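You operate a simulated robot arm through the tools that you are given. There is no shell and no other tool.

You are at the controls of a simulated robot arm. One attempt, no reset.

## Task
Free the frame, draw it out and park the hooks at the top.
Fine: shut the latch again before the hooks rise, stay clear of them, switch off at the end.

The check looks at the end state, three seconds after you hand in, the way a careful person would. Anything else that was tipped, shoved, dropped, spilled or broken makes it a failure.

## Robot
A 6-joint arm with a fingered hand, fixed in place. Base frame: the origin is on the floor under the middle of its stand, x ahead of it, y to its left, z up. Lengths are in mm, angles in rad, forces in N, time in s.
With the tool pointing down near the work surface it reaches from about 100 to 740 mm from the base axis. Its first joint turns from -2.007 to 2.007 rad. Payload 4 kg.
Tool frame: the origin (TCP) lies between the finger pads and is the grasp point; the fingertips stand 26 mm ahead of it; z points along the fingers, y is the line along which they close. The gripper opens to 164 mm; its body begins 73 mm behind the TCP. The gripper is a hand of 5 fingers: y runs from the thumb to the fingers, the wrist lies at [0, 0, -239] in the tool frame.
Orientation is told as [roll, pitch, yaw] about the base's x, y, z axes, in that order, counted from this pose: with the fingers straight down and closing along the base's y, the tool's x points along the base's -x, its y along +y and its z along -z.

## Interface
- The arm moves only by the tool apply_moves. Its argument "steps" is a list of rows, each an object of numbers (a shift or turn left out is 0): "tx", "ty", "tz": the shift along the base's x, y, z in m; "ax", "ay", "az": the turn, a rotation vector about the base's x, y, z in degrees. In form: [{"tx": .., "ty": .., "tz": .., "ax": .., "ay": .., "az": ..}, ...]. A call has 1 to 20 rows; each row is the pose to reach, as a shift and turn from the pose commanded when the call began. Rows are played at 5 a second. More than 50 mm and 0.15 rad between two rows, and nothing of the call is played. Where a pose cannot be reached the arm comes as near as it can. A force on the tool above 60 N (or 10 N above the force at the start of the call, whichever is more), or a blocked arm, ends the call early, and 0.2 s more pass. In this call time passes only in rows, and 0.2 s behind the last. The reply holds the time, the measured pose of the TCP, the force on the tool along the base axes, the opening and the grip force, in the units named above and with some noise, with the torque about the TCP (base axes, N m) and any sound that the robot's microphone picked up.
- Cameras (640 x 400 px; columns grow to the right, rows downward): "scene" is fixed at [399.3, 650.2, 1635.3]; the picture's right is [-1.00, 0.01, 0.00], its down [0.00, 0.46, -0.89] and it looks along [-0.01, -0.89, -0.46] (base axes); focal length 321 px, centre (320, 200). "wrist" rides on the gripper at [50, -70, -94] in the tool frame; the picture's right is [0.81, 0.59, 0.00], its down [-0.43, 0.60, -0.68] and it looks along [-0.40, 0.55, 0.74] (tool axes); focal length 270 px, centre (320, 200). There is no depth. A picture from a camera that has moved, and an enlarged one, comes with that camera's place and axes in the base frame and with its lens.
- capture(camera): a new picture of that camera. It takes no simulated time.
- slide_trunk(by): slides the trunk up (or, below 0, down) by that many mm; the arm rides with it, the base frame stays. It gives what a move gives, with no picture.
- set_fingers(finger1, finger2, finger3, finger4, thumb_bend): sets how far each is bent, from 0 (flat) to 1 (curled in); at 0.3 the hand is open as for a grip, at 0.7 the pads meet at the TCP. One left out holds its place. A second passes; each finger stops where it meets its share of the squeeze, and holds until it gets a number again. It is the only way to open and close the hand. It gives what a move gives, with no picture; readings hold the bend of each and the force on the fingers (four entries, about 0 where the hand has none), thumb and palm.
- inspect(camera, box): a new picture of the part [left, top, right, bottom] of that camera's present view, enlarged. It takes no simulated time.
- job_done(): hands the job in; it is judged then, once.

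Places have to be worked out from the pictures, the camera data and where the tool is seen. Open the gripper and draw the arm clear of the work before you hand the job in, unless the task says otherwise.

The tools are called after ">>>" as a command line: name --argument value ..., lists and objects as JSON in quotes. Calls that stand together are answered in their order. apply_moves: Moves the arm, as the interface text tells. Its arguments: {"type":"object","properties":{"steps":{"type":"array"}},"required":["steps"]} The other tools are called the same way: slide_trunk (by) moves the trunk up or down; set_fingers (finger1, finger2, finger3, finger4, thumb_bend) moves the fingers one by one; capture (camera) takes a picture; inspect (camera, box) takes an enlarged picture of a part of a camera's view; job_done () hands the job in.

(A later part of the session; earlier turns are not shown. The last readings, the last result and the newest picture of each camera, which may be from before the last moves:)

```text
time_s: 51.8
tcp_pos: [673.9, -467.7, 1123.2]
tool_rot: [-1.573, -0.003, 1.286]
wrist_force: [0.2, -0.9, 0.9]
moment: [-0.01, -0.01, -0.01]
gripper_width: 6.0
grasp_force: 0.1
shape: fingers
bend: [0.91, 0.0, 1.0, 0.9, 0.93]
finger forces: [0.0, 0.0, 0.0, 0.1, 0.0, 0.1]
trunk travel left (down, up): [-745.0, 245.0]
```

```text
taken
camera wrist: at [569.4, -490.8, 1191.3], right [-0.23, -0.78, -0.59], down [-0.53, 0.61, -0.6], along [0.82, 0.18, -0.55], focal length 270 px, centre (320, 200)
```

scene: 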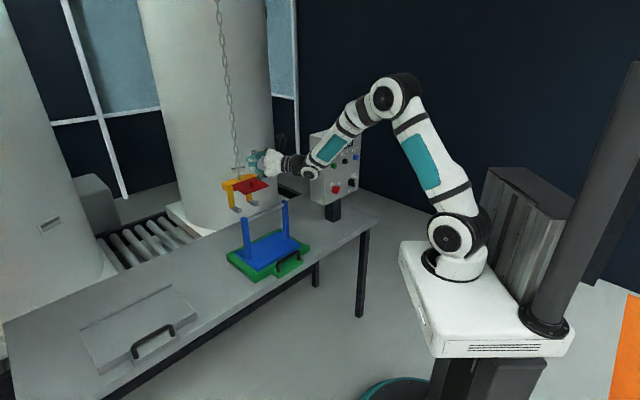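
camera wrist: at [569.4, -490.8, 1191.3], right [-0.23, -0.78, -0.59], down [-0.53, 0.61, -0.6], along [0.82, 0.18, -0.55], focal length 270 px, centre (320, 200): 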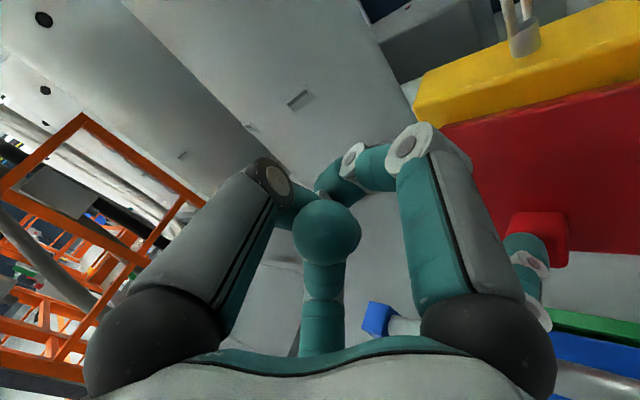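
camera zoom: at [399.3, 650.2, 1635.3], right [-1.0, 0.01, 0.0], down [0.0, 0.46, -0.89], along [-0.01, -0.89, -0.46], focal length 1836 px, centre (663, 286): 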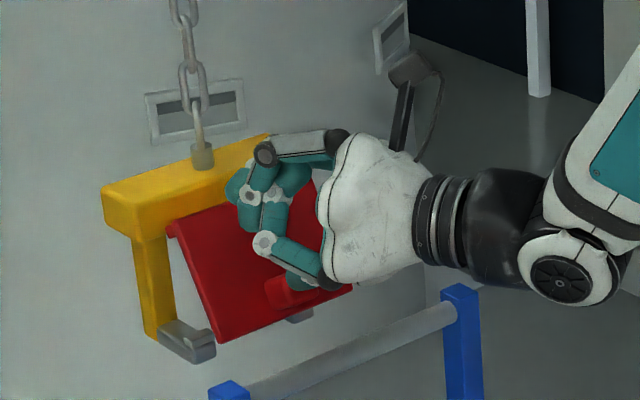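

The flap is at about 35° and following well. I push it the rest of the way until it is vertical.

>>> apply_moves --steps '[{"tx": 0.0028, "ty": -0.0028, "tz": -0.006}, {"tx": 0.0056, "ty": -0.0056, "tz": -0.0119}, {"tx": 0.0091, "ty": -0.0091, "tz": -0.0172}, {"tx": 0.0126, "ty": -0.0126, "tz": -0.0224}, {"tx": 0.0166, "ty": -0.0166, "tz": -0.0267}, {"tx": 0.0186, "ty": -0.0186, "tz": -0.029}, {"tx": 0.0206, "ty": -0.0206, "tz": -0.0309}]'

>>> inspect --camera "scene" --box '[215, 155, 305, 225]'

>>> capture --camera "wrist"

```text
time_s: 53.4
tcp_pos: [692.8, -486.3, 1095.4]
tool_rot: [-1.574, 0.002, 1.288]
wrist_force: [-13.4, 13.3, 10.8]
moment: [0.62, 1.56, -1.28]
gripper_width: 5.9
grasp_force: 11.0
shape: fingers
bend: [0.91, 0.0, 1.0, 0.9, 0.93]
finger forces: [0.0, 21.7, 0.0, 0.0, 0.1, 0.1]
trunk travel left (down, up): [-745.0, 245.0]
```

```text
5.71 times, centred on (260, 190) of scene
camera zoom: at [399.3, 650.2, 1635.3], right [-1.0, 0.01, 0.0], down [0.0, 0.46, -0.89], along [-0.01, -0.89, -0.46], focal length 1836 px, centre (663, 257)
```

zoom: 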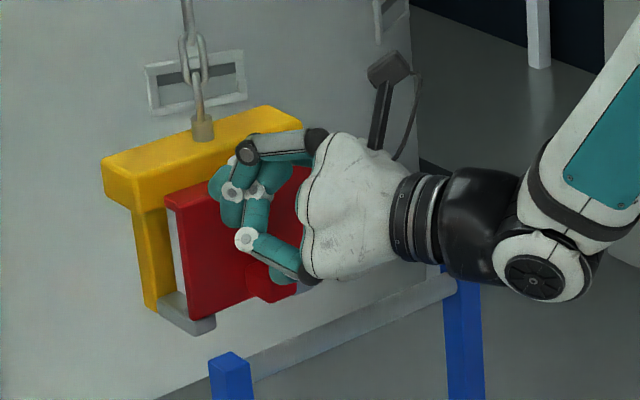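

```text
taken
camera wrist: at [587.9, -509.8, 1163.4], right [-0.22, -0.78, -0.59], down [-0.53, 0.6, -0.6], along [0.82, 0.18, -0.55], focal length 270 px, centre (320, 200)
```

wrist: 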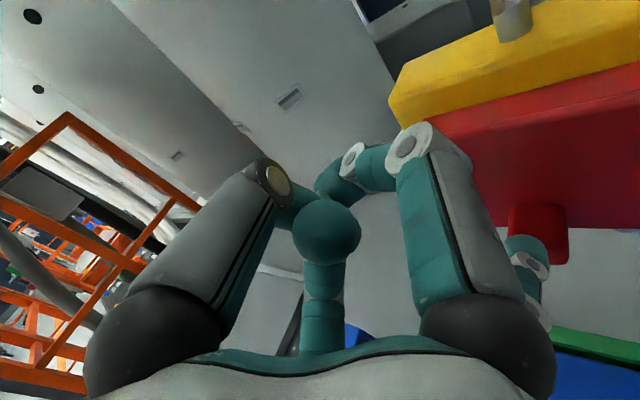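

The flap is shut: it is vertical against the prongs and the finger met a firm stop. I back off straight toward the robot and up, then look.

>>> apply_moves --steps '[{"tx": -0.006, "ty": 0.006, "tz": 0.002}, {"tx": -0.015, "ty": 0.015, "tz": 0.008}, {"tx": -0.026, "ty": 0.026, "tz": 0.02}, {"tx": -0.045, "ty": 0.045, "tz": 0.045}, {"tx": -0.07, "ty": 0.068, "tz": 0.075}, {"tx": -0.1, "ty": 0.09, "tz": 0.1}, {"tx": -0.13, "ty": 0.11, "tz": 0.11}, {"tx": -0.16, "ty": 0.13, "tz": 0.115}]'

>>> inspect --camera "scene" --box '[205, 160, 285, 220]'

>>> capture --camera "scene"

>>> inspect --camera "scene" --box '[295, 115, 375, 215]'

```text
time_s: 55.2
tcp_pos: [531.3, -356.2, 1206.8]
tool_rot: [-1.572, 0.001, 1.287]
wrist_force: [-0.1, -1.6, 0.9]
moment: [-0.04, 0.01, 0.02]
gripper_width: 6.2
grasp_force: 0.0
shape: fingers
bend: [0.91, 0.01, 1.0, 0.9, 0.93]
finger forces: [0.0, 0.1, 0.0, 0.0, 0.0, 0.0]
trunk travel left (down, up): [-745.0, 245.0]
```

```text
6.67 times, centred on (245, 190) of scene
camera zoom: at [399.3, 650.2, 1635.3], right [-1.0, 0.01, 0.0], down [0.0, 0.46, -0.89], along [-0.01, -0.89, -0.46], focal length 2142 px, centre (820, 267)
```

zoom: 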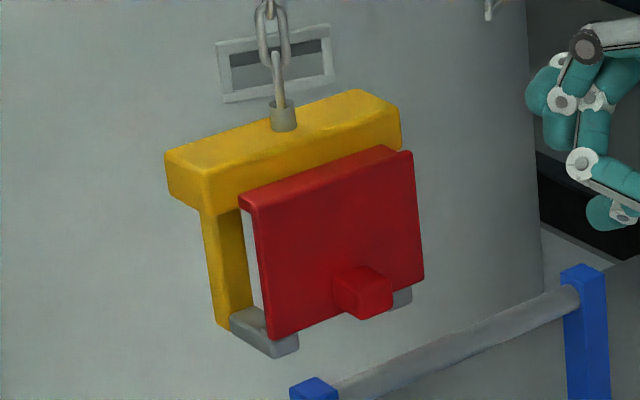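

```text
taken
```

scene: 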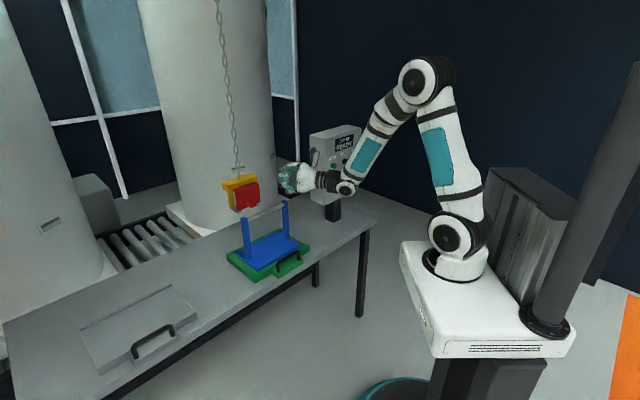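

```text
4.00 times, centred on (335, 165) of scene
camera zoom: at [399.3, 650.2, 1635.3], right [-1.0, 0.01, 0.0], down [0.0, 0.46, -0.89], along [-0.01, -0.89, -0.46], focal length 1285 px, centre (260, 340)
```

zoom: 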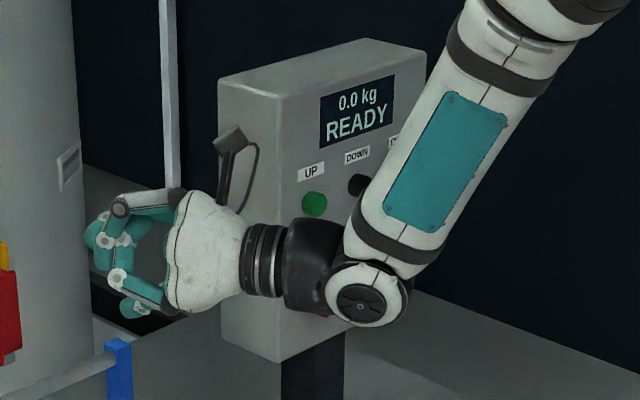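

The flap is shut exactly as at the start and the display reads READY. The box's panel is parallel to the table edge (UP button near (322, -725, 1099), ON/OFF knob near (305, -735, 977)). I spread the fingers and go to a viewing pose in front of the panel.

>>> set_fingers --finger1 0 --finger2 0 --finger3 0 --finger4 0 --thumb_bend 0

>>> apply_moves --steps '[{"tx": -0.033, "ty": -0.0223, "tz": -0.0007, "az": -4.9}, {"tx": -0.066, "ty": -0.0445, "tz": -0.0013, "az": -9.8}, {"tx": -0.099, "ty": -0.0668, "tz": -0.002, "az": -14.7}, {"tx": -0.1319, "ty": -0.0891, "tz": -0.0027, "az": -19.6}, {"tx": -0.1649, "ty": -0.1113, "tz": -0.0033, "az": -24.5}, {"tx": -0.1979, "ty": -0.1336, "tz": -0.004, "az": -29.4}, {"tx": -0.2308, "ty": -0.1559, "tz": -0.0047, "az": -34.2}, {"tx": -0.2638, "ty": -0.1781, "tz": -0.0053, "az": -39.1}, {"tx": -0.2968, "ty": -0.2004, "tz": -0.006, "az": -44.0}, {"tx": -0.3298, "ty": -0.2227, "tz": -0.0067, "az": -48.9}, {"tx": -0.3627, "ty": -0.2449, "tz": -0.0073, "az": -53.8}, {"tx": -0.3957, "ty": -0.2672, "tz": -0.008, "az": -58.7}]'

>>> capture --camera "wrist"

>>> capture --camera "scene"

```text
time_s: 56.2
tcp_pos: [532.5, -358.2, 1205.1]
tool_rot: [-1.571, -0.002, 1.286]
wrist_force: [0.7, 0.2, -0.4]
moment: [-0.01, -0.02, 0.0]
gripper_width: 123.2
grasp_force: 0.2
shape: fingers
bend: [0.01, 0.01, 0.01, 0.01, 0.0]
finger forces: [0.0, 0.1, 0.1, 0.1, 0.0, 0.0]
trunk travel left (down, up): [-745.0, 245.0]
```

```text
time_s: 58.8
tcp_pos: [136.7, -625.7, 1200.3]
tool_rot: [-1.571, -0.005, 0.265]
wrist_force: [0.0, -0.4, 0.4]
moment: [-0.01, 0.01, 0.04]
gripper_width: 123.5
grasp_force: 0.1
shape: fingers
bend: [0.01, 0.01, 0.01, 0.01, 0.0]
finger forces: [0.1, 0.0, 0.0, 0.1, 0.0, 0.0]
trunk travel left (down, up): [-745.0, 245.0]
```

```text
taken
camera wrist: at [63.4, -549.5, 1269.4], right [-0.78, -0.21, -0.59], down [0.24, 0.77, -0.59], along [0.58, -0.6, -0.55], focal length 270 px, centre (320, 200)
```

wrist: 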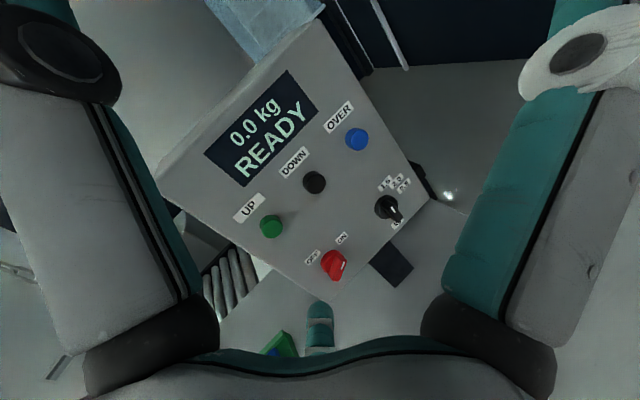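

```text
taken
```

scene: 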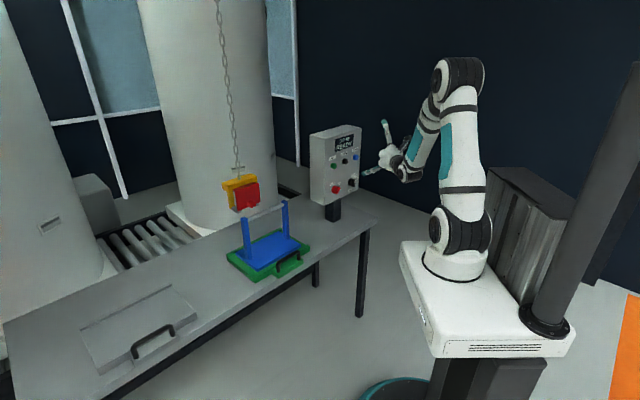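

Excellent view of the whole panel. I enlarge it to locate the buttons and the switch exactly.

>>> inspect --camera "wrist" --box '[200, 120, 430, 300]'

>>> inspect --camera "wrist" --box '[295, 220, 375, 290]'

>>> inspect --camera "scene" --box '[300, 120, 370, 210]'

```text
2.22 times, centred on (315, 210) of wrist
camera zoom: at [63.4, -549.5, 1269.4], right [-0.78, -0.21, -0.59], down [0.24, 0.77, -0.59], along [0.58, -0.6, -0.55], focal length 601 px, centre (331, 178)
```

zoom: 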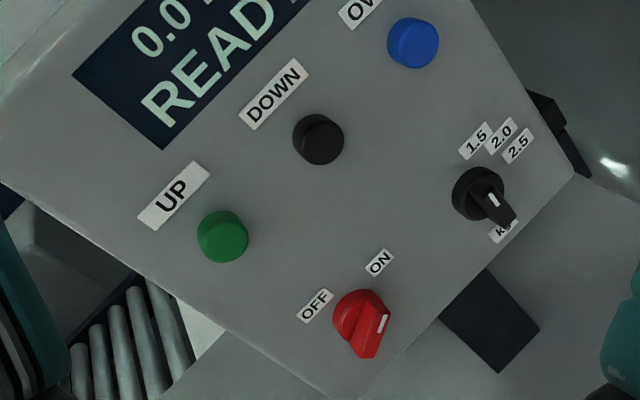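

```text
5.71 times, centred on (335, 255) of wrist
camera zoom: at [63.4, -549.5, 1269.4], right [-0.78, -0.21, -0.59], down [0.24, 0.77, -0.59], along [0.58, -0.6, -0.55], focal length 1544 px, centre (234, -114)
```

zoom: 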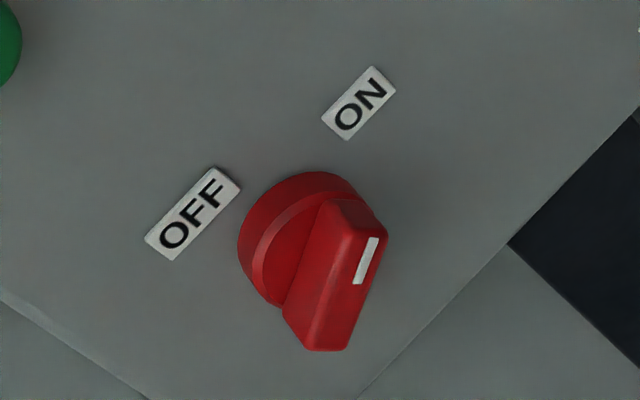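

```text
4.44 times, centred on (335, 165) of scene
camera zoom: at [399.3, 650.2, 1635.3], right [-1.0, 0.01, 0.0], down [0.0, 0.46, -0.89], along [-0.01, -0.89, -0.46], focal length 1428 px, centre (253, 356)
```

zoom: 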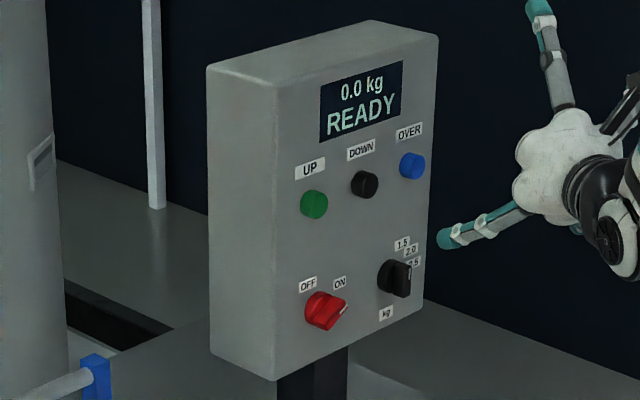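

I zoom further on the red switch from both cameras, to read where its pointer stands.

>>> inspect --camera "wrist" --box '[317, 245, 352, 285]'

>>> inspect --camera "scene" --box '[320, 175, 350, 205]'

>>> inspect --camera "wrist" --box '[365, 165, 415, 230]'

```text
10.00 times, centred on (334, 265) of wrist
camera zoom: at [63.4, -549.5, 1269.4], right [-0.78, -0.21, -0.59], down [0.24, 0.77, -0.59], along [0.58, -0.6, -0.55], focal length 2703 px, centre (175, -450)
```

zoom: 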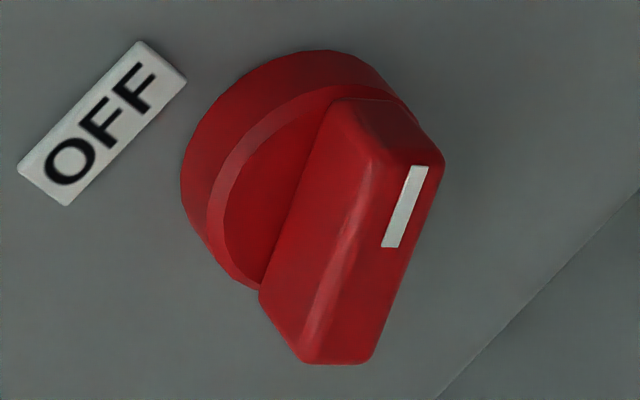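

```text
13.33 times, centred on (335, 190) of scene
camera zoom: at [399.3, 650.2, 1635.3], right [-1.0, 0.01, 0.0], down [0.0, 0.46, -0.89], along [-0.01, -0.89, -0.46], focal length 4285 px, centre (120, 333)
```

zoom: 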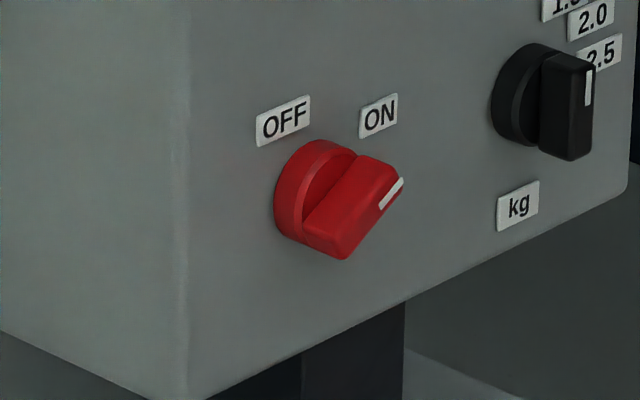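

```text
6.15 times, centred on (390, 198) of wrist
camera zoom: at [63.4, -549.5, 1269.4], right [-0.78, -0.21, -0.59], down [0.24, 0.77, -0.59], along [0.58, -0.6, -0.55], focal length 1663 px, centre (-111, 215)
```

zoom: 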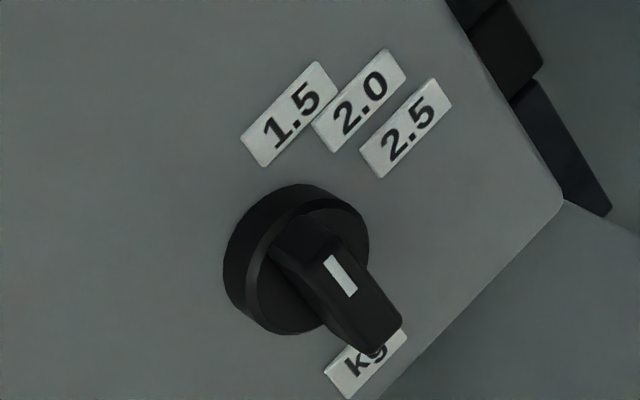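

Measured: UP button face at about (321, -718, 1098), panel plane about 30 mm behind the knob's front; red switch centre at about (295, -713, 974), pointer ~60° right of up (ON), OFF label ~25° left of up. I close the fingers to a beak and move in front of the UP button, tool pointing straight at the panel.

>>> set_fingers --finger1 0.7 --finger2 0.7 --finger3 0.7 --finger4 0.7 --thumb_bend 0.7

>>> apply_moves --steps '[{"tx": 0.022, "ty": -0.0066, "tz": -0.017, "az": 5.0}, {"tx": 0.044, "ty": -0.0132, "tz": -0.034, "az": 10.0}, {"tx": 0.066, "ty": -0.0199, "tz": -0.051, "az": 15.0}, {"tx": 0.088, "ty": -0.0265, "tz": -0.068, "az": 20.0}, {"tx": 0.11, "ty": -0.0331, "tz": -0.085, "az": 25.0}, {"tx": 0.1313, "ty": -0.0397, "tz": -0.102, "az": 29.8}]'

>>> capture --camera "wrist"

>>> inspect --camera "scene" --box '[290, 110, 400, 220]'

```text
time_s: 59.8
tcp_pos: [137.1, -626.0, 1201.0]
tool_rot: [-1.571, -0.006, 0.264]
wrist_force: [0.3, 0.8, 0.8]
moment: [-0.03, 0.03, -0.04]
gripper_width: 0.0
grasp_force: 0.1
shape: fingers
bend: [0.68, 0.68, 0.68, 0.68, 0.69]
finger forces: [0.1, 0.0, 0.1, 0.0, 0.0, 0.1]
trunk travel left (down, up): [-745.0, 245.0]
```

```text
time_s: 61.2
tcp_pos: [270.4, -666.6, 1094.4]
tool_rot: [-1.57, -0.001, 0.784]
wrist_force: [-0.8, -0.6, 0.5]
moment: [-0.01, 0.0, -0.03]
gripper_width: 0.0
grasp_force: 0.0
shape: fingers
bend: [0.68, 0.68, 0.68, 0.68, 0.69]
finger forces: [0.1, 0.0, 0.0, 0.0, 0.1, 0.0]
trunk travel left (down, up): [-745.0, 245.0]
```

```text
taken
camera wrist: at [167.6, -637.3, 1163.2], right [-0.57, -0.57, -0.59], down [-0.17, 0.79, -0.59], along [0.8, -0.24, -0.55], focal length 270 px, centre (320, 200)
```

wrist: 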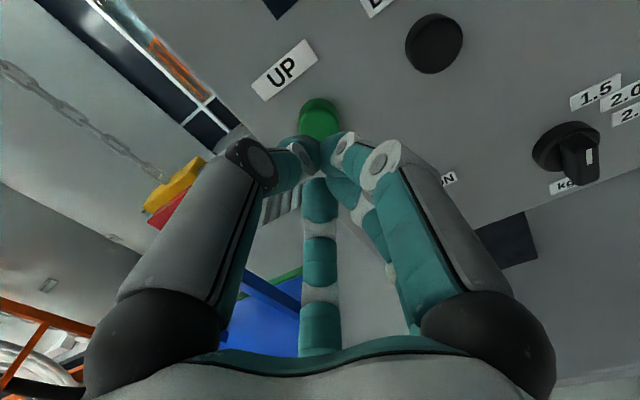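

```text
3.64 times, centred on (345, 165) of scene
camera zoom: at [399.3, 650.2, 1635.3], right [-1.0, 0.01, 0.0], down [0.0, 0.46, -0.89], along [-0.01, -0.89, -0.46], focal length 1169 px, centre (229, 327)
```

zoom: 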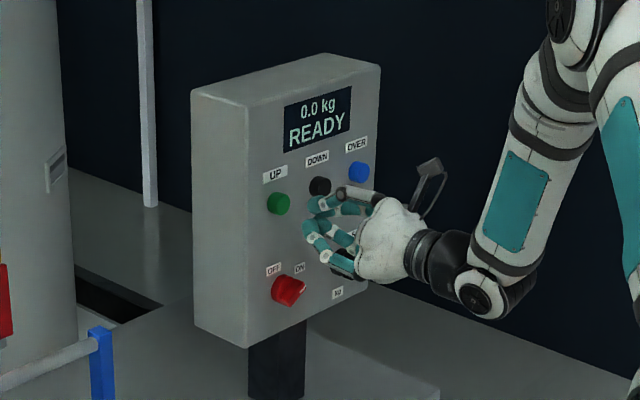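

The beak points at the UP button, about 45 mm away, and the display stays visible to the scene camera. I approach to just before contact with a small centring correction.

>>> apply_moves --steps '[{"tx": 0.0113, "ty": -0.0141, "tz": 0.0018}, {"tx": 0.0212, "ty": -0.0268, "tz": 0.0035}, {"tx": 0.0255, "ty": -0.0311, "tz": 0.0035}]'

>>> inspect --camera "wrist" --box '[220, 20, 440, 220]'

>>> inspect --camera "scene" --box '[300, 120, 370, 200]'

```text
time_s: 62.0
tcp_pos: [294.7, -697.9, 1100.2]
tool_rot: [-1.572, -0.001, 0.783]
wrist_force: [-1.6, -0.4, -0.2]
moment: [0.0, 0.0, 0.01]
gripper_width: 0.0
grasp_force: 0.0
shape: fingers
bend: [0.68, 0.68, 0.68, 0.68, 0.69]
finger forces: [0.1, 0.1, 0.0, 0.1, 0.1, 0.0]
trunk travel left (down, up): [-745.0, 245.0]
```

```text
2.00 times, centred on (330, 120) of wrist
camera zoom: at [193.4, -667.8, 1168.4], right [-0.57, -0.57, -0.59], down [-0.17, 0.79, -0.59], along [0.8, -0.24, -0.55], focal length 541 px, centre (300, 360)
```

zoom: 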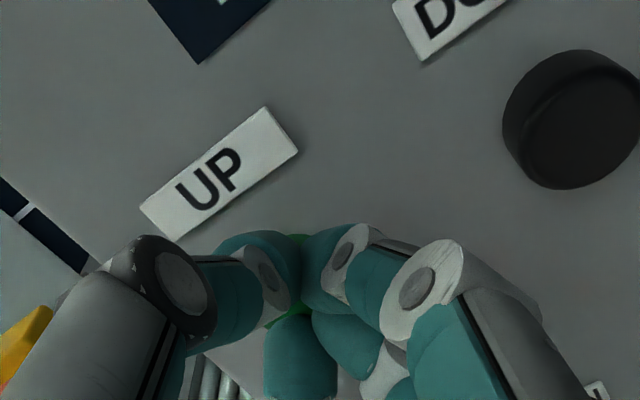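

```text
5.00 times, centred on (335, 160) of scene
camera zoom: at [399.3, 650.2, 1635.3], right [-1.0, 0.01, 0.0], down [0.0, 0.46, -0.89], along [-0.01, -0.89, -0.46], focal length 1607 px, centre (245, 400)
```

zoom: 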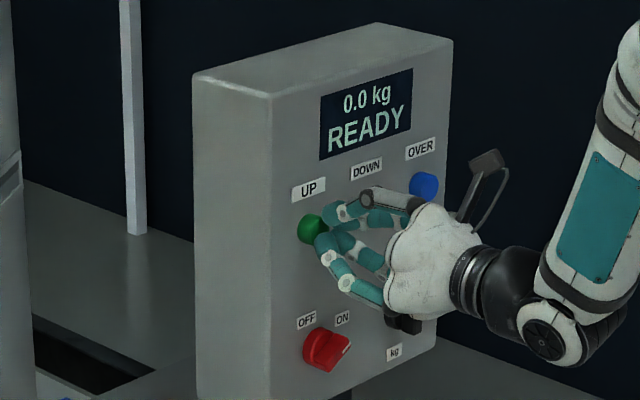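

The tips are about 7 mm from the button. I press forward in small steps.

>>> apply_moves --steps '[{"tx": 0.0018, "ty": -0.0018}, {"tx": 0.0035, "ty": -0.0035}, {"tx": 0.005, "ty": -0.005}, {"tx": 0.0064, "ty": -0.0064}]'

>>> inspect --camera "scene" --box '[300, 120, 370, 200]'

```text
time_s: 63.0
tcp_pos: [301.4, -702.0, 1099.8]
tool_rot: [-1.571, -0.003, 0.783]
wrist_force: [-4.1, 4.4, 0.1]
moment: [0.02, 0.05, 0.04]
gripper_width: 0.1
grasp_force: 0.0
shape: fingers
bend: [0.68, 0.68, 0.68, 0.68, 0.69]
finger forces: [0.1, 0.1, 0.0, 0.0, 0.0, 0.0]
trunk travel left (down, up): [-745.0, 245.0]
```

```text
5.00 times, centred on (335, 160) of scene
camera zoom: at [399.3, 650.2, 1635.3], right [-1.0, 0.01, 0.0], down [0.0, 0.46, -0.89], along [-0.01, -0.89, -0.46], focal length 1607 px, centre (245, 400)
```

zoom: 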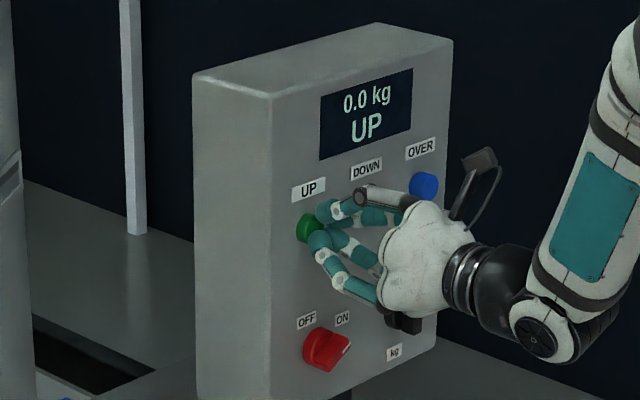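

The display says UP with about 6 N on the button: the hoist runs. I hold still for two seconds and watch the hooks.

>>> apply_moves --steps '[{"tx": 0.0007, "ty": -0.0007}, {"tx": 0.0007, "ty": -0.0007}, {"tx": 0.0007, "ty": -0.0007}, {"tx": 0.0007, "ty": -0.0007}, {"tx": 0.0007, "ty": -0.0007}, {"tx": 0.0007, "ty": -0.0007}, {"tx": 0.0007, "ty": -0.0007}, {"tx": 0.0007, "ty": -0.0007}, {"tx": 0.0007, "ty": -0.0007}, {"tx": 0.0007, "ty": -0.0007}]'

>>> capture --camera "scene"

>>> inspect --camera "scene" --box '[320, 125, 370, 165]'

```text
time_s: 65.2
tcp_pos: [302.2, -702.8, 1099.6]
tool_rot: [-1.573, -0.002, 0.782]
wrist_force: [-7.3, 7.8, -2.5]
moment: [0.08, 0.11, 0.05]
gripper_width: 0.0
grasp_force: 8.8
shape: fingers
bend: [0.68, 0.68, 0.68, 0.68, 0.69]
finger forces: [0.0, 8.6, 9.3, 0.0, 0.0, 0.0]
trunk travel left (down, up): [-745.0, 245.0]
```

```text
taken
```

scene: 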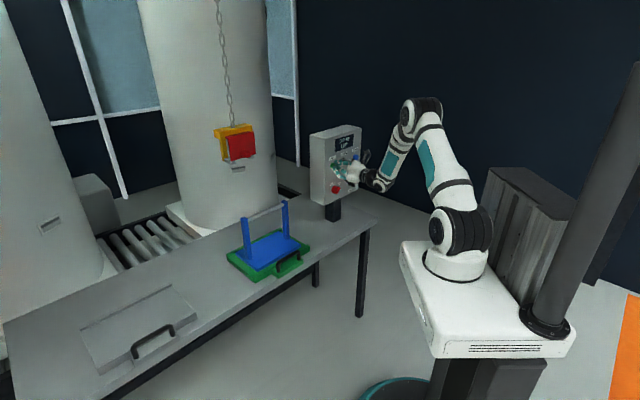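

```text
10.00 times, centred on (345, 145) of scene
camera zoom: at [399.3, 650.2, 1635.3], right [-1.0, 0.01, 0.0], down [0.0, 0.46, -0.89], along [-0.01, -0.89, -0.46], focal length 3214 px, centre (70, 750)
```

zoom: 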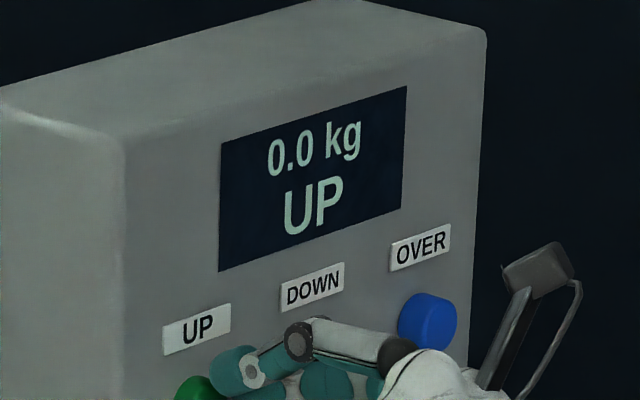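

The hooks rise steadily with the flap shut. I keep holding and check again.

>>> apply_moves --steps '[{"tz": 0}, {"tz": 0}, {"tz": 0}, {"tz": 0}, {"tz": 0}, {"tz": 0}, {"tz": 0}, {"tz": 0}, {"tz": 0}, {"tz": 0}]'

>>> capture --camera "scene"

>>> inspect --camera "scene" --box '[320, 125, 370, 165]'

```text
time_s: 67.4
tcp_pos: [301.7, -703.3, 1099.8]
tool_rot: [-1.574, -0.002, 0.782]
wrist_force: [-8.1, 9.0, -2.0]
moment: [0.05, 0.09, 0.1]
gripper_width: 0.0
grasp_force: 8.1
shape: fingers
bend: [0.68, 0.68, 0.68, 0.69, 0.69]
finger forces: [0.0, 8.4, 8.6, 0.1, 0.0, 0.1]
trunk travel left (down, up): [-745.0, 245.0]
```

```text
taken
```

scene: 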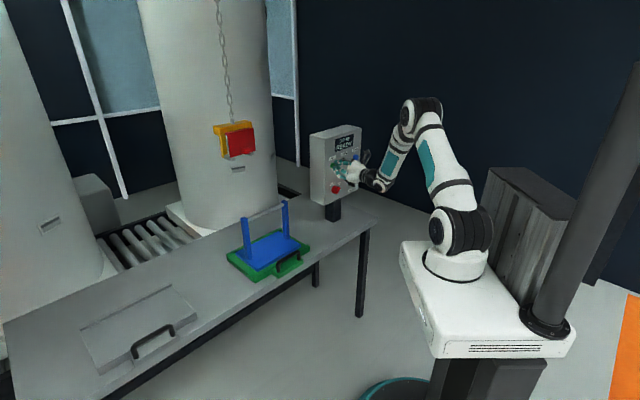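

```text
10.00 times, centred on (345, 145) of scene
camera zoom: at [399.3, 650.2, 1635.3], right [-1.0, 0.01, 0.0], down [0.0, 0.46, -0.89], along [-0.01, -0.89, -0.46], focal length 3214 px, centre (70, 750)
```

zoom: 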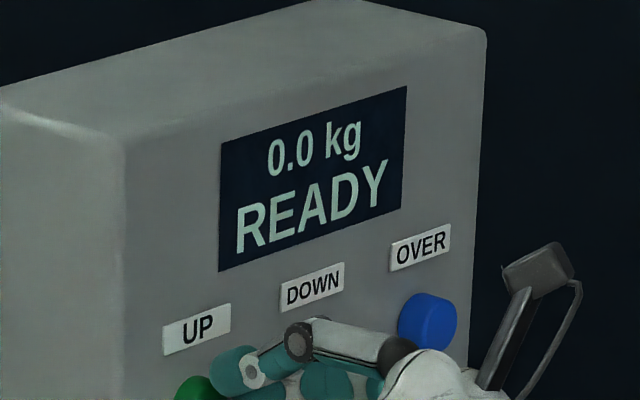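

Now the display shows READY although I still press with 12 N, and the hooks have hardly moved since: probably the upper limit. To be sure I release the button and press it again.

>>> apply_moves --steps '[{"tx": -0.004, "ty": 0.004}, {"tx": -0.008, "ty": 0.008}, {"tx": -0.008, "ty": 0.008}]'

>>> inspect --camera "scene" --box '[190, 90, 370, 200]'

>>> apply_moves --steps '[{"tx": 0.004, "ty": -0.004}, {"tx": 0.0065, "ty": -0.0065}, {"tx": 0.008, "ty": -0.008}, {"tx": 0.008, "ty": -0.008}, {"tx": 0.008, "ty": -0.008}]'

>>> inspect --camera "scene" --box '[190, 90, 370, 200]'

```text
time_s: 68.2
tcp_pos: [294.6, -695.4, 1099.4]
tool_rot: [-1.571, -0.002, 0.783]
wrist_force: [0.2, -0.2, 0.6]
moment: [0.03, 0.0, 0.01]
gripper_width: 0.0
grasp_force: 0.0
shape: fingers
bend: [0.68, 0.68, 0.68, 0.68, 0.69]
finger forces: [0.0, 0.0, 0.0, 0.1, 0.0, 0.0]
trunk travel left (down, up): [-745.0, 245.0]
```

```text
3.56 times, centred on (280, 145) of scene
camera zoom: at [399.3, 650.2, 1635.3], right [-1.0, 0.01, 0.0], down [0.0, 0.46, -0.89], along [-0.01, -0.89, -0.46], focal length 1143 px, centre (462, 396)
```

zoom: 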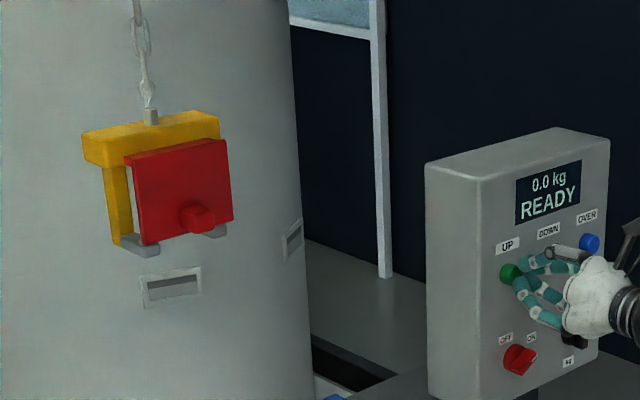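

```text
time_s: 69.4
tcp_pos: [302.0, -703.1, 1101.4]
tool_rot: [-1.572, -0.001, 0.783]
wrist_force: [-7.8, 9.6, -3.6]
moment: [0.16, 0.15, 0.04]
gripper_width: 0.0
grasp_force: 9.1
shape: fingers
bend: [0.68, 0.68, 0.68, 0.68, 0.69]
finger forces: [0.1, 8.0, 10.3, 0.0, 0.0, 0.0]
trunk travel left (down, up): [-745.0, 245.0]
```

```text
3.56 times, centred on (280, 145) of scene
camera zoom: at [399.3, 650.2, 1635.3], right [-1.0, 0.01, 0.0], down [0.0, 0.46, -0.89], along [-0.01, -0.89, -0.46], focal length 1143 px, centre (462, 396)
```

zoom: 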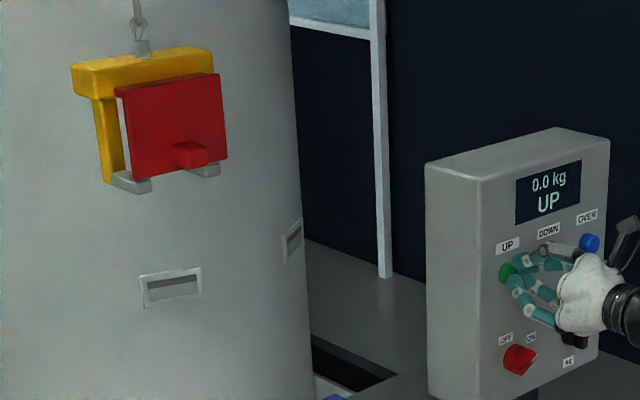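

It was not the top yet: pressing again makes it run on (the drive stops by itself after a while per press). I hold on and then repeat.

>>> apply_moves --steps '[{"tz": 0}, {"tz": 0}, {"tz": 0}, {"tz": 0}, {"tz": 0}, {"tz": 0}, {"tz": 0}, {"tz": 0}]'

>>> inspect --camera "scene" --box '[190, 50, 370, 200]'

>>> apply_moves --steps '[{"tz": 0}, {"tz": 0}, {"tz": 0}, {"tz": 0}, {"tz": 0}]'

>>> inspect --camera "scene" --box '[190, 50, 370, 200]'

```text
time_s: 71.2
tcp_pos: [302.5, -704.3, 1100.4]
tool_rot: [-1.573, -0.002, 0.782]
wrist_force: [-8.7, 10.2, -2.2]
moment: [0.09, 0.12, 0.04]
gripper_width: 0.0
grasp_force: 9.6
shape: fingers
bend: [0.68, 0.68, 0.69, 0.69, 0.69]
finger forces: [0.0, 9.3, 9.9, 0.1, 0.0, 0.0]
trunk travel left (down, up): [-745.0, 245.0]
```

```text
2.67 times, centred on (280, 125) of scene
camera zoom: at [399.3, 650.2, 1635.3], right [-1.0, 0.01, 0.0], down [0.0, 0.46, -0.89], along [-0.01, -0.89, -0.46], focal length 857 px, centre (427, 400)
```

zoom: 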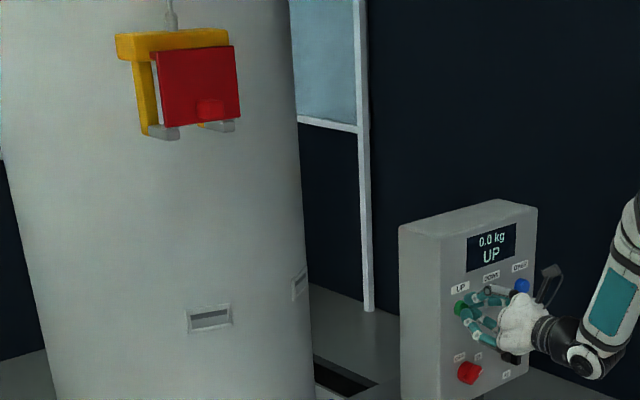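

```text
time_s: 72.4
tcp_pos: [300.8, -703.5, 1101.5]
tool_rot: [-1.574, -0.003, 0.782]
wrist_force: [-9.9, 8.8, -1.8]
moment: [0.06, 0.12, 0.0]
gripper_width: 0.0
grasp_force: 9.7
shape: fingers
bend: [0.68, 0.68, 0.69, 0.69, 0.69]
finger forces: [0.0, 9.4, 9.8, 0.1, 0.1, 0.0]
trunk travel left (down, up): [-745.0, 245.0]
```

```text
2.67 times, centred on (280, 125) of scene
camera zoom: at [399.3, 650.2, 1635.3], right [-1.0, 0.01, 0.0], down [0.0, 0.46, -0.89], along [-0.01, -0.89, -0.46], focal length 857 px, centre (427, 400)
```

zoom: 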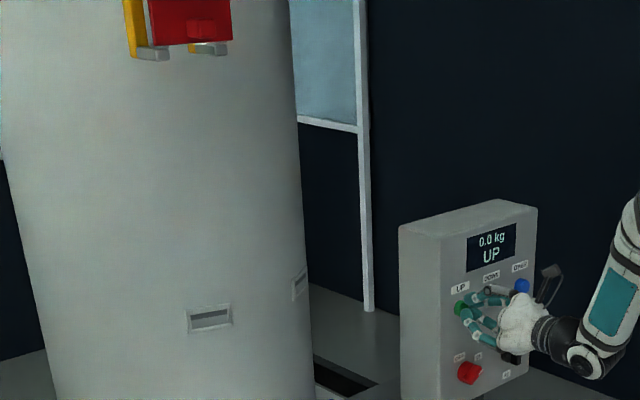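

Still running up. I keep holding and watch for it to stop.

>>> apply_moves --steps '[{"tz": 0}, {"tz": 0}, {"tz": 0}, {"tz": 0}, {"tz": 0}, {"tz": 0}, {"tz": 0}, {"tz": 0}, {"tz": 0}, {"tz": 0}]'

>>> capture --camera "scene"

>>> inspect --camera "scene" --box '[300, 120, 370, 200]'

```text
time_s: 74.6
tcp_pos: [301.9, -702.8, 1101.3]
tool_rot: [-1.573, -0.003, 0.782]
wrist_force: [-9.1, 9.3, -2.9]
moment: [0.1, 0.11, 0.03]
gripper_width: 0.1
grasp_force: 9.8
shape: fingers
bend: [0.68, 0.68, 0.69, 0.69, 0.69]
finger forces: [0.0, 9.5, 9.7, 0.1, 0.1, 0.0]
trunk travel left (down, up): [-745.0, 245.0]
```

```text
taken
```

scene: 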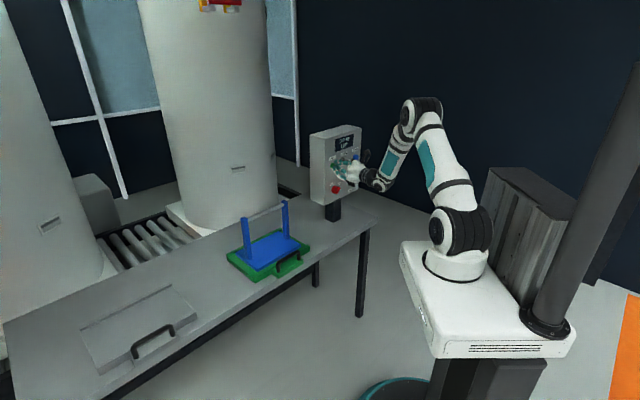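

```text
5.00 times, centred on (335, 160) of scene
camera zoom: at [399.3, 650.2, 1635.3], right [-1.0, 0.01, 0.0], down [0.0, 0.46, -0.89], along [-0.01, -0.89, -0.46], focal length 1607 px, centre (245, 400)
```

zoom: 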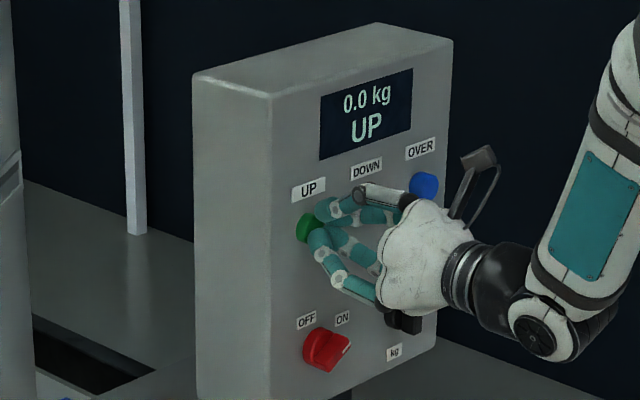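

The hooks are about to leave the scene camera's view and the drive still runs. I hold on, checking the display.

>>> apply_moves --steps '[{"tz": 0}, {"tz": 0}, {"tz": 0}, {"tz": 0}, {"tz": 0}, {"tz": 0}, {"tz": 0}, {"tz": 0}, {"tz": 0}, {"tz": 0}, {"tz": 0}, {"tz": 0}]'

>>> inspect --camera "scene" --box '[190, 0, 370, 200]'

>>> inspect --camera "scene" --box '[320, 125, 370, 165]'

```text
time_s: 77.2
tcp_pos: [302.3, -703.7, 1100.7]
tool_rot: [-1.573, -0.002, 0.781]
wrist_force: [-8.3, 9.5, -2.6]
moment: [0.09, 0.11, 0.02]
gripper_width: 0.0
grasp_force: 10.4
shape: fingers
bend: [0.68, 0.68, 0.69, 0.69, 0.69]
finger forces: [0.1, 9.4, 9.7, 0.0, 0.0, 0.0]
trunk travel left (down, up): [-745.0, 245.0]
```

```text
2.00 times, centred on (280, 100) of scene
camera zoom: at [399.3, 650.2, 1635.3], right [-1.0, 0.01, 0.0], down [0.0, 0.46, -0.89], along [-0.01, -0.89, -0.46], focal length 643 px, centre (400, 400)
```

zoom: 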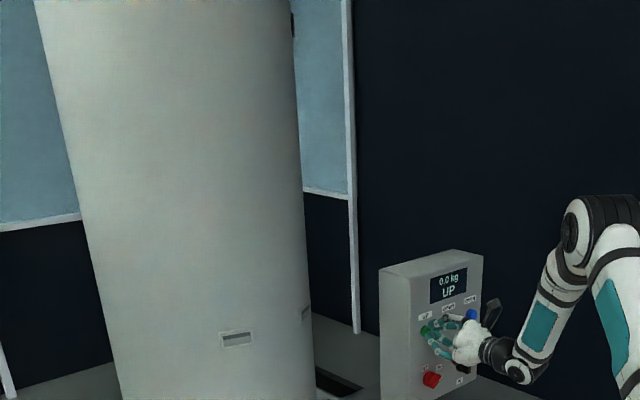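

```text
10.00 times, centred on (345, 145) of scene
camera zoom: at [399.3, 650.2, 1635.3], right [-1.0, 0.01, 0.0], down [0.0, 0.46, -0.89], along [-0.01, -0.89, -0.46], focal length 3214 px, centre (70, 750)
```

zoom: 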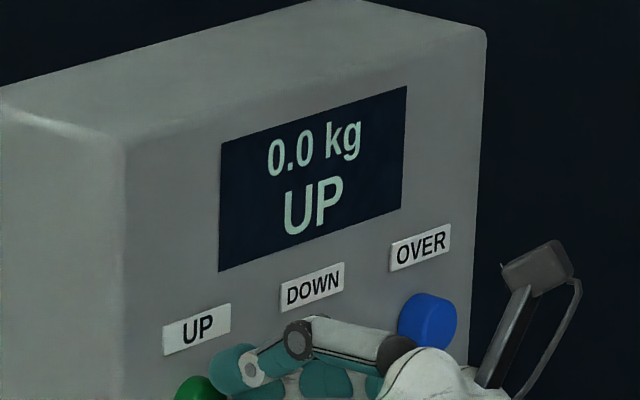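

Display still reads UP. I go on holding.

>>> apply_moves --steps '[{"tz": 0}, {"tz": 0}, {"tz": 0}, {"tz": 0}, {"tz": 0}, {"tz": 0}, {"tz": 0}, {"tz": 0}, {"tz": 0}, {"tz": 0}, {"tz": 0}, {"tz": 0}]'

>>> inspect --camera "scene" --box '[320, 125, 370, 165]'

>>> apply_moves --steps '[{"tz": 0}, {"tz": 0}, {"tz": 0}, {"tz": 0}, {"tz": 0}, {"tz": 0}, {"tz": 0}, {"tz": 0}, {"tz": 0}, {"tz": 0}, {"tz": 0}, {"tz": 0}]'

>>> inspect --camera "scene" --box '[320, 125, 370, 165]'

```text
time_s: 79.8
tcp_pos: [301.2, -703.5, 1101.1]
tool_rot: [-1.573, -0.001, 0.782]
wrist_force: [-8.2, 9.8, -2.2]
moment: [0.08, 0.12, 0.02]
gripper_width: 0.0
grasp_force: 10.0
shape: fingers
bend: [0.68, 0.68, 0.69, 0.69, 0.69]
finger forces: [0.1, 9.4, 9.6, 0.0, 0.0, 0.0]
trunk travel left (down, up): [-745.0, 245.0]
```

```text
10.00 times, centred on (345, 145) of scene
camera zoom: at [399.3, 650.2, 1635.3], right [-1.0, 0.01, 0.0], down [0.0, 0.46, -0.89], along [-0.01, -0.89, -0.46], focal length 3214 px, centre (70, 750)
```

zoom: 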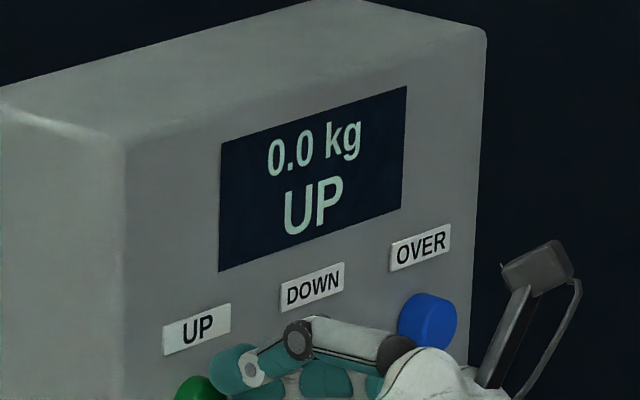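

```text
time_s: 82.4
tcp_pos: [302.1, -703.4, 1100.7]
tool_rot: [-1.572, -0.002, 0.782]
wrist_force: [-10.1, 9.7, -2.2]
moment: [0.11, 0.12, 0.01]
gripper_width: 0.0
grasp_force: 8.9
shape: fingers
bend: [0.68, 0.68, 0.69, 0.69, 0.69]
finger forces: [0.1, 9.4, 9.7, 0.1, 0.0, 0.0]
trunk travel left (down, up): [-745.0, 245.0]
```

```text
10.00 times, centred on (345, 145) of scene
camera zoom: at [399.3, 650.2, 1635.3], right [-1.0, 0.01, 0.0], down [0.0, 0.46, -0.89], along [-0.01, -0.89, -0.46], focal length 3214 px, centre (70, 750)
```

zoom: 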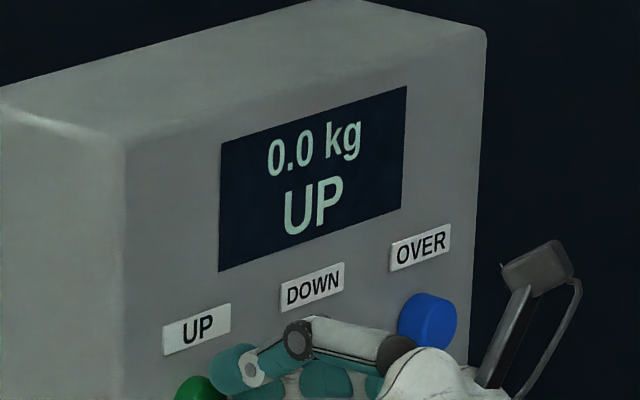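

The display keeps showing UP while pressed, so it cannot tell me whether the top is reached. I release the button, draw back, and turn the wrist camera upward to look at the hooks.

>>> apply_moves --steps '[{"tx": -0.008, "ty": 0.008}, {"tx": -0.025, "ty": 0.025}, {"tx": -0.05, "ty": 0.05}]'

>>> set_fingers --finger1 0 --finger2 0 --finger3 0 --finger4 0 --thumb_bend 0

>>> apply_moves --steps '[{"tx": -0.002, "ty": 0.018, "tz": 0.018, "ax": -4.19, "ay": -5.98, "az": 1.51}, {"tx": -0.004, "ty": 0.036, "tz": 0.036, "ax": -8.38, "ay": -11.96, "az": 3.02}, {"tx": -0.006, "ty": 0.054, "tz": 0.054, "ax": -12.57, "ay": -17.95, "az": 4.53}, {"tx": -0.008, "ty": 0.072, "tz": 0.072, "ax": -16.76, "ay": -23.93, "az": 6.04}, {"tx": -0.01, "ty": 0.09, "tz": 0.09, "ax": -20.95, "ay": -29.91, "az": 7.55}, {"tx": -0.012, "ty": 0.108, "tz": 0.108, "ax": -25.15, "ay": -35.89, "az": 9.05}, {"tx": -0.014, "ty": 0.126, "tz": 0.126, "ax": -29.34, "ay": -41.87, "az": 10.56}, {"tx": -0.016, "ty": 0.144, "tz": 0.144, "ax": -33.53, "ay": -47.85, "az": 12.07}, {"tx": -0.018, "ty": 0.162, "tz": 0.162, "ax": -37.72, "ay": -53.84, "az": 13.58}, {"tx": -0.02, "ty": 0.18, "tz": 0.18, "ax": -41.91, "ay": -59.82, "az": 15.09}, {"tx": -0.022, "ty": 0.2, "tz": 0.2, "ax": -46.1, "ay": -65.8, "az": 16.6}]'

>>> capture --camera "wrist"

>>> capture --camera "scene"

```text
time_s: 83.2
tcp_pos: [251.9, -653.0, 1101.2]
tool_rot: [-1.574, -0.001, 0.784]
wrist_force: [-0.3, 0.7, -0.5]
moment: [-0.02, -0.01, -0.01]
gripper_width: 0.0
grasp_force: 0.0
shape: fingers
bend: [0.68, 0.68, 0.68, 0.69, 0.69]
finger forces: [0.1, 0.0, 0.0, 0.0, 0.0, 0.1]
trunk travel left (down, up): [-745.0, 245.0]
```

```text
time_s: 84.2
tcp_pos: [251.9, -654.1, 1101.5]
tool_rot: [-1.571, -0.002, 0.782]
wrist_force: [-0.7, 0.1, 0.5]
moment: [0.03, 0.01, 0.0]
gripper_width: 123.2
grasp_force: 0.0
shape: fingers
bend: [0.01, 0.01, 0.01, 0.01, 0.0]
finger forces: [0.0, 0.0, 0.0, 0.0, 0.1, 0.0]
trunk travel left (down, up): [-745.0, 245.0]
```

```text
time_s: 85.5
tcp_pos: [316.0, -680.9, 1316.1]
tool_rot: [-2.034, -0.121, 0.87]
wrist_force: [-25.1, 32.1, -10.2]
moment: [4.23, 2.81, -2.27]
gripper_width: 123.7
grasp_force: 20.6
shape: fingers
bend: [0.01, 0.0, 0.0, 0.01, 0.0]
finger forces: [0.0, 41.1, 0.0, 0.0, 0.1, 0.0]
out of reach, approached as far as the arm can: row 2, 3, 4, 5, 6
trunk travel left (down, up): [-745.0, 245.0]
stopped in row 6: the force on the tool passed its limit at 94 N (the readings are from after the stop); the commanded pose is now the measured one
```

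```text
taken
camera wrist: at [193.4, -647.4, 1329.6], right [-0.28, -0.74, -0.62], down [0.08, 0.62, -0.78], along [0.96, -0.26, -0.11], focal length 270 px, centre (320, 200)
```

wrist: 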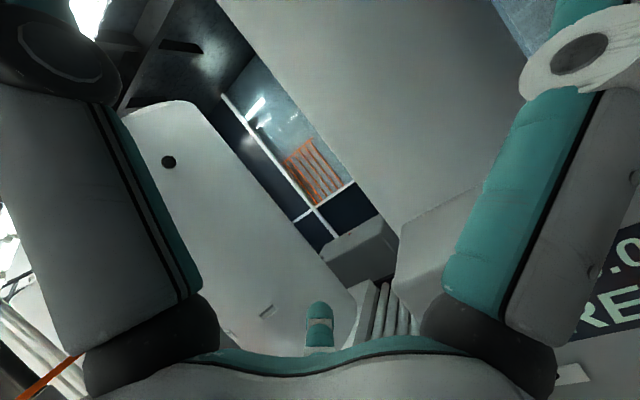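

```text
taken
```

scene: 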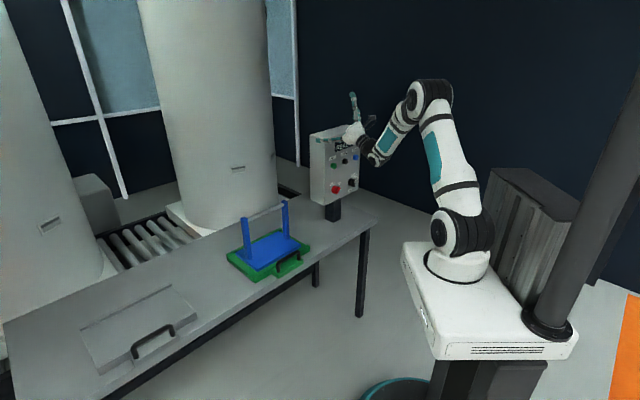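

The arm could not do that turn there and drifted into the box's upper front with finger2. I back straight away from the panel at once.

>>> apply_moves --steps '[{"tx": -0.01, "ty": 0.01, "tz": 0.0}, {"tx": -0.025, "ty": 0.025, "tz": 0.0}, {"tx": -0.045, "ty": 0.045, "tz": 0.0}, {"tx": -0.07, "ty": 0.07, "tz": 0.0}]'

>>> inspect --camera "scene" --box '[290, 110, 390, 220]'

>>> capture --camera "wrist"

```text
time_s: 86.5
tcp_pos: [267.6, -630.3, 1351.1]
tool_rot: [-2.011, -0.121, 0.863]
wrist_force: [-0.1, 1.0, 0.3]
moment: [-0.02, -0.01, -0.06]
gripper_width: 123.5
grasp_force: 0.0
shape: fingers
bend: [0.01, 0.0, 0.0, 0.01, 0.0]
finger forces: [0.0, 0.0, 0.0, 0.1, 0.0, 0.0]
out of reach, approached as far as the arm can: row 2, 3, 4
trunk travel left (down, up): [-745.0, 245.0]
```

```text
3.64 times, centred on (340, 165) of scene
camera zoom: at [399.3, 650.2, 1635.3], right [-1.0, 0.01, 0.0], down [0.0, 0.46, -0.89], along [-0.01, -0.89, -0.46], focal length 1169 px, centre (247, 327)
```

zoom: 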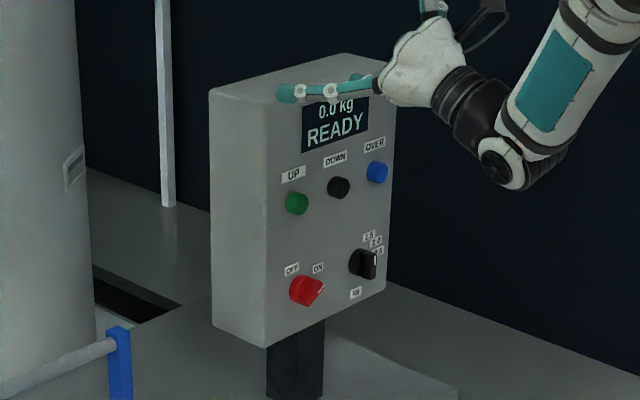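

```text
taken
camera wrist: at [146.2, -598.2, 1367.3], right [-0.29, -0.72, -0.63], down [0.07, 0.64, -0.77], along [0.95, -0.27, -0.13], focal length 270 px, centre (320, 200)
```

wrist: 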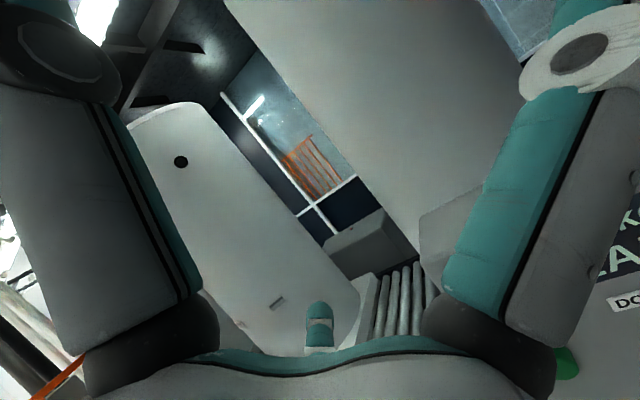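

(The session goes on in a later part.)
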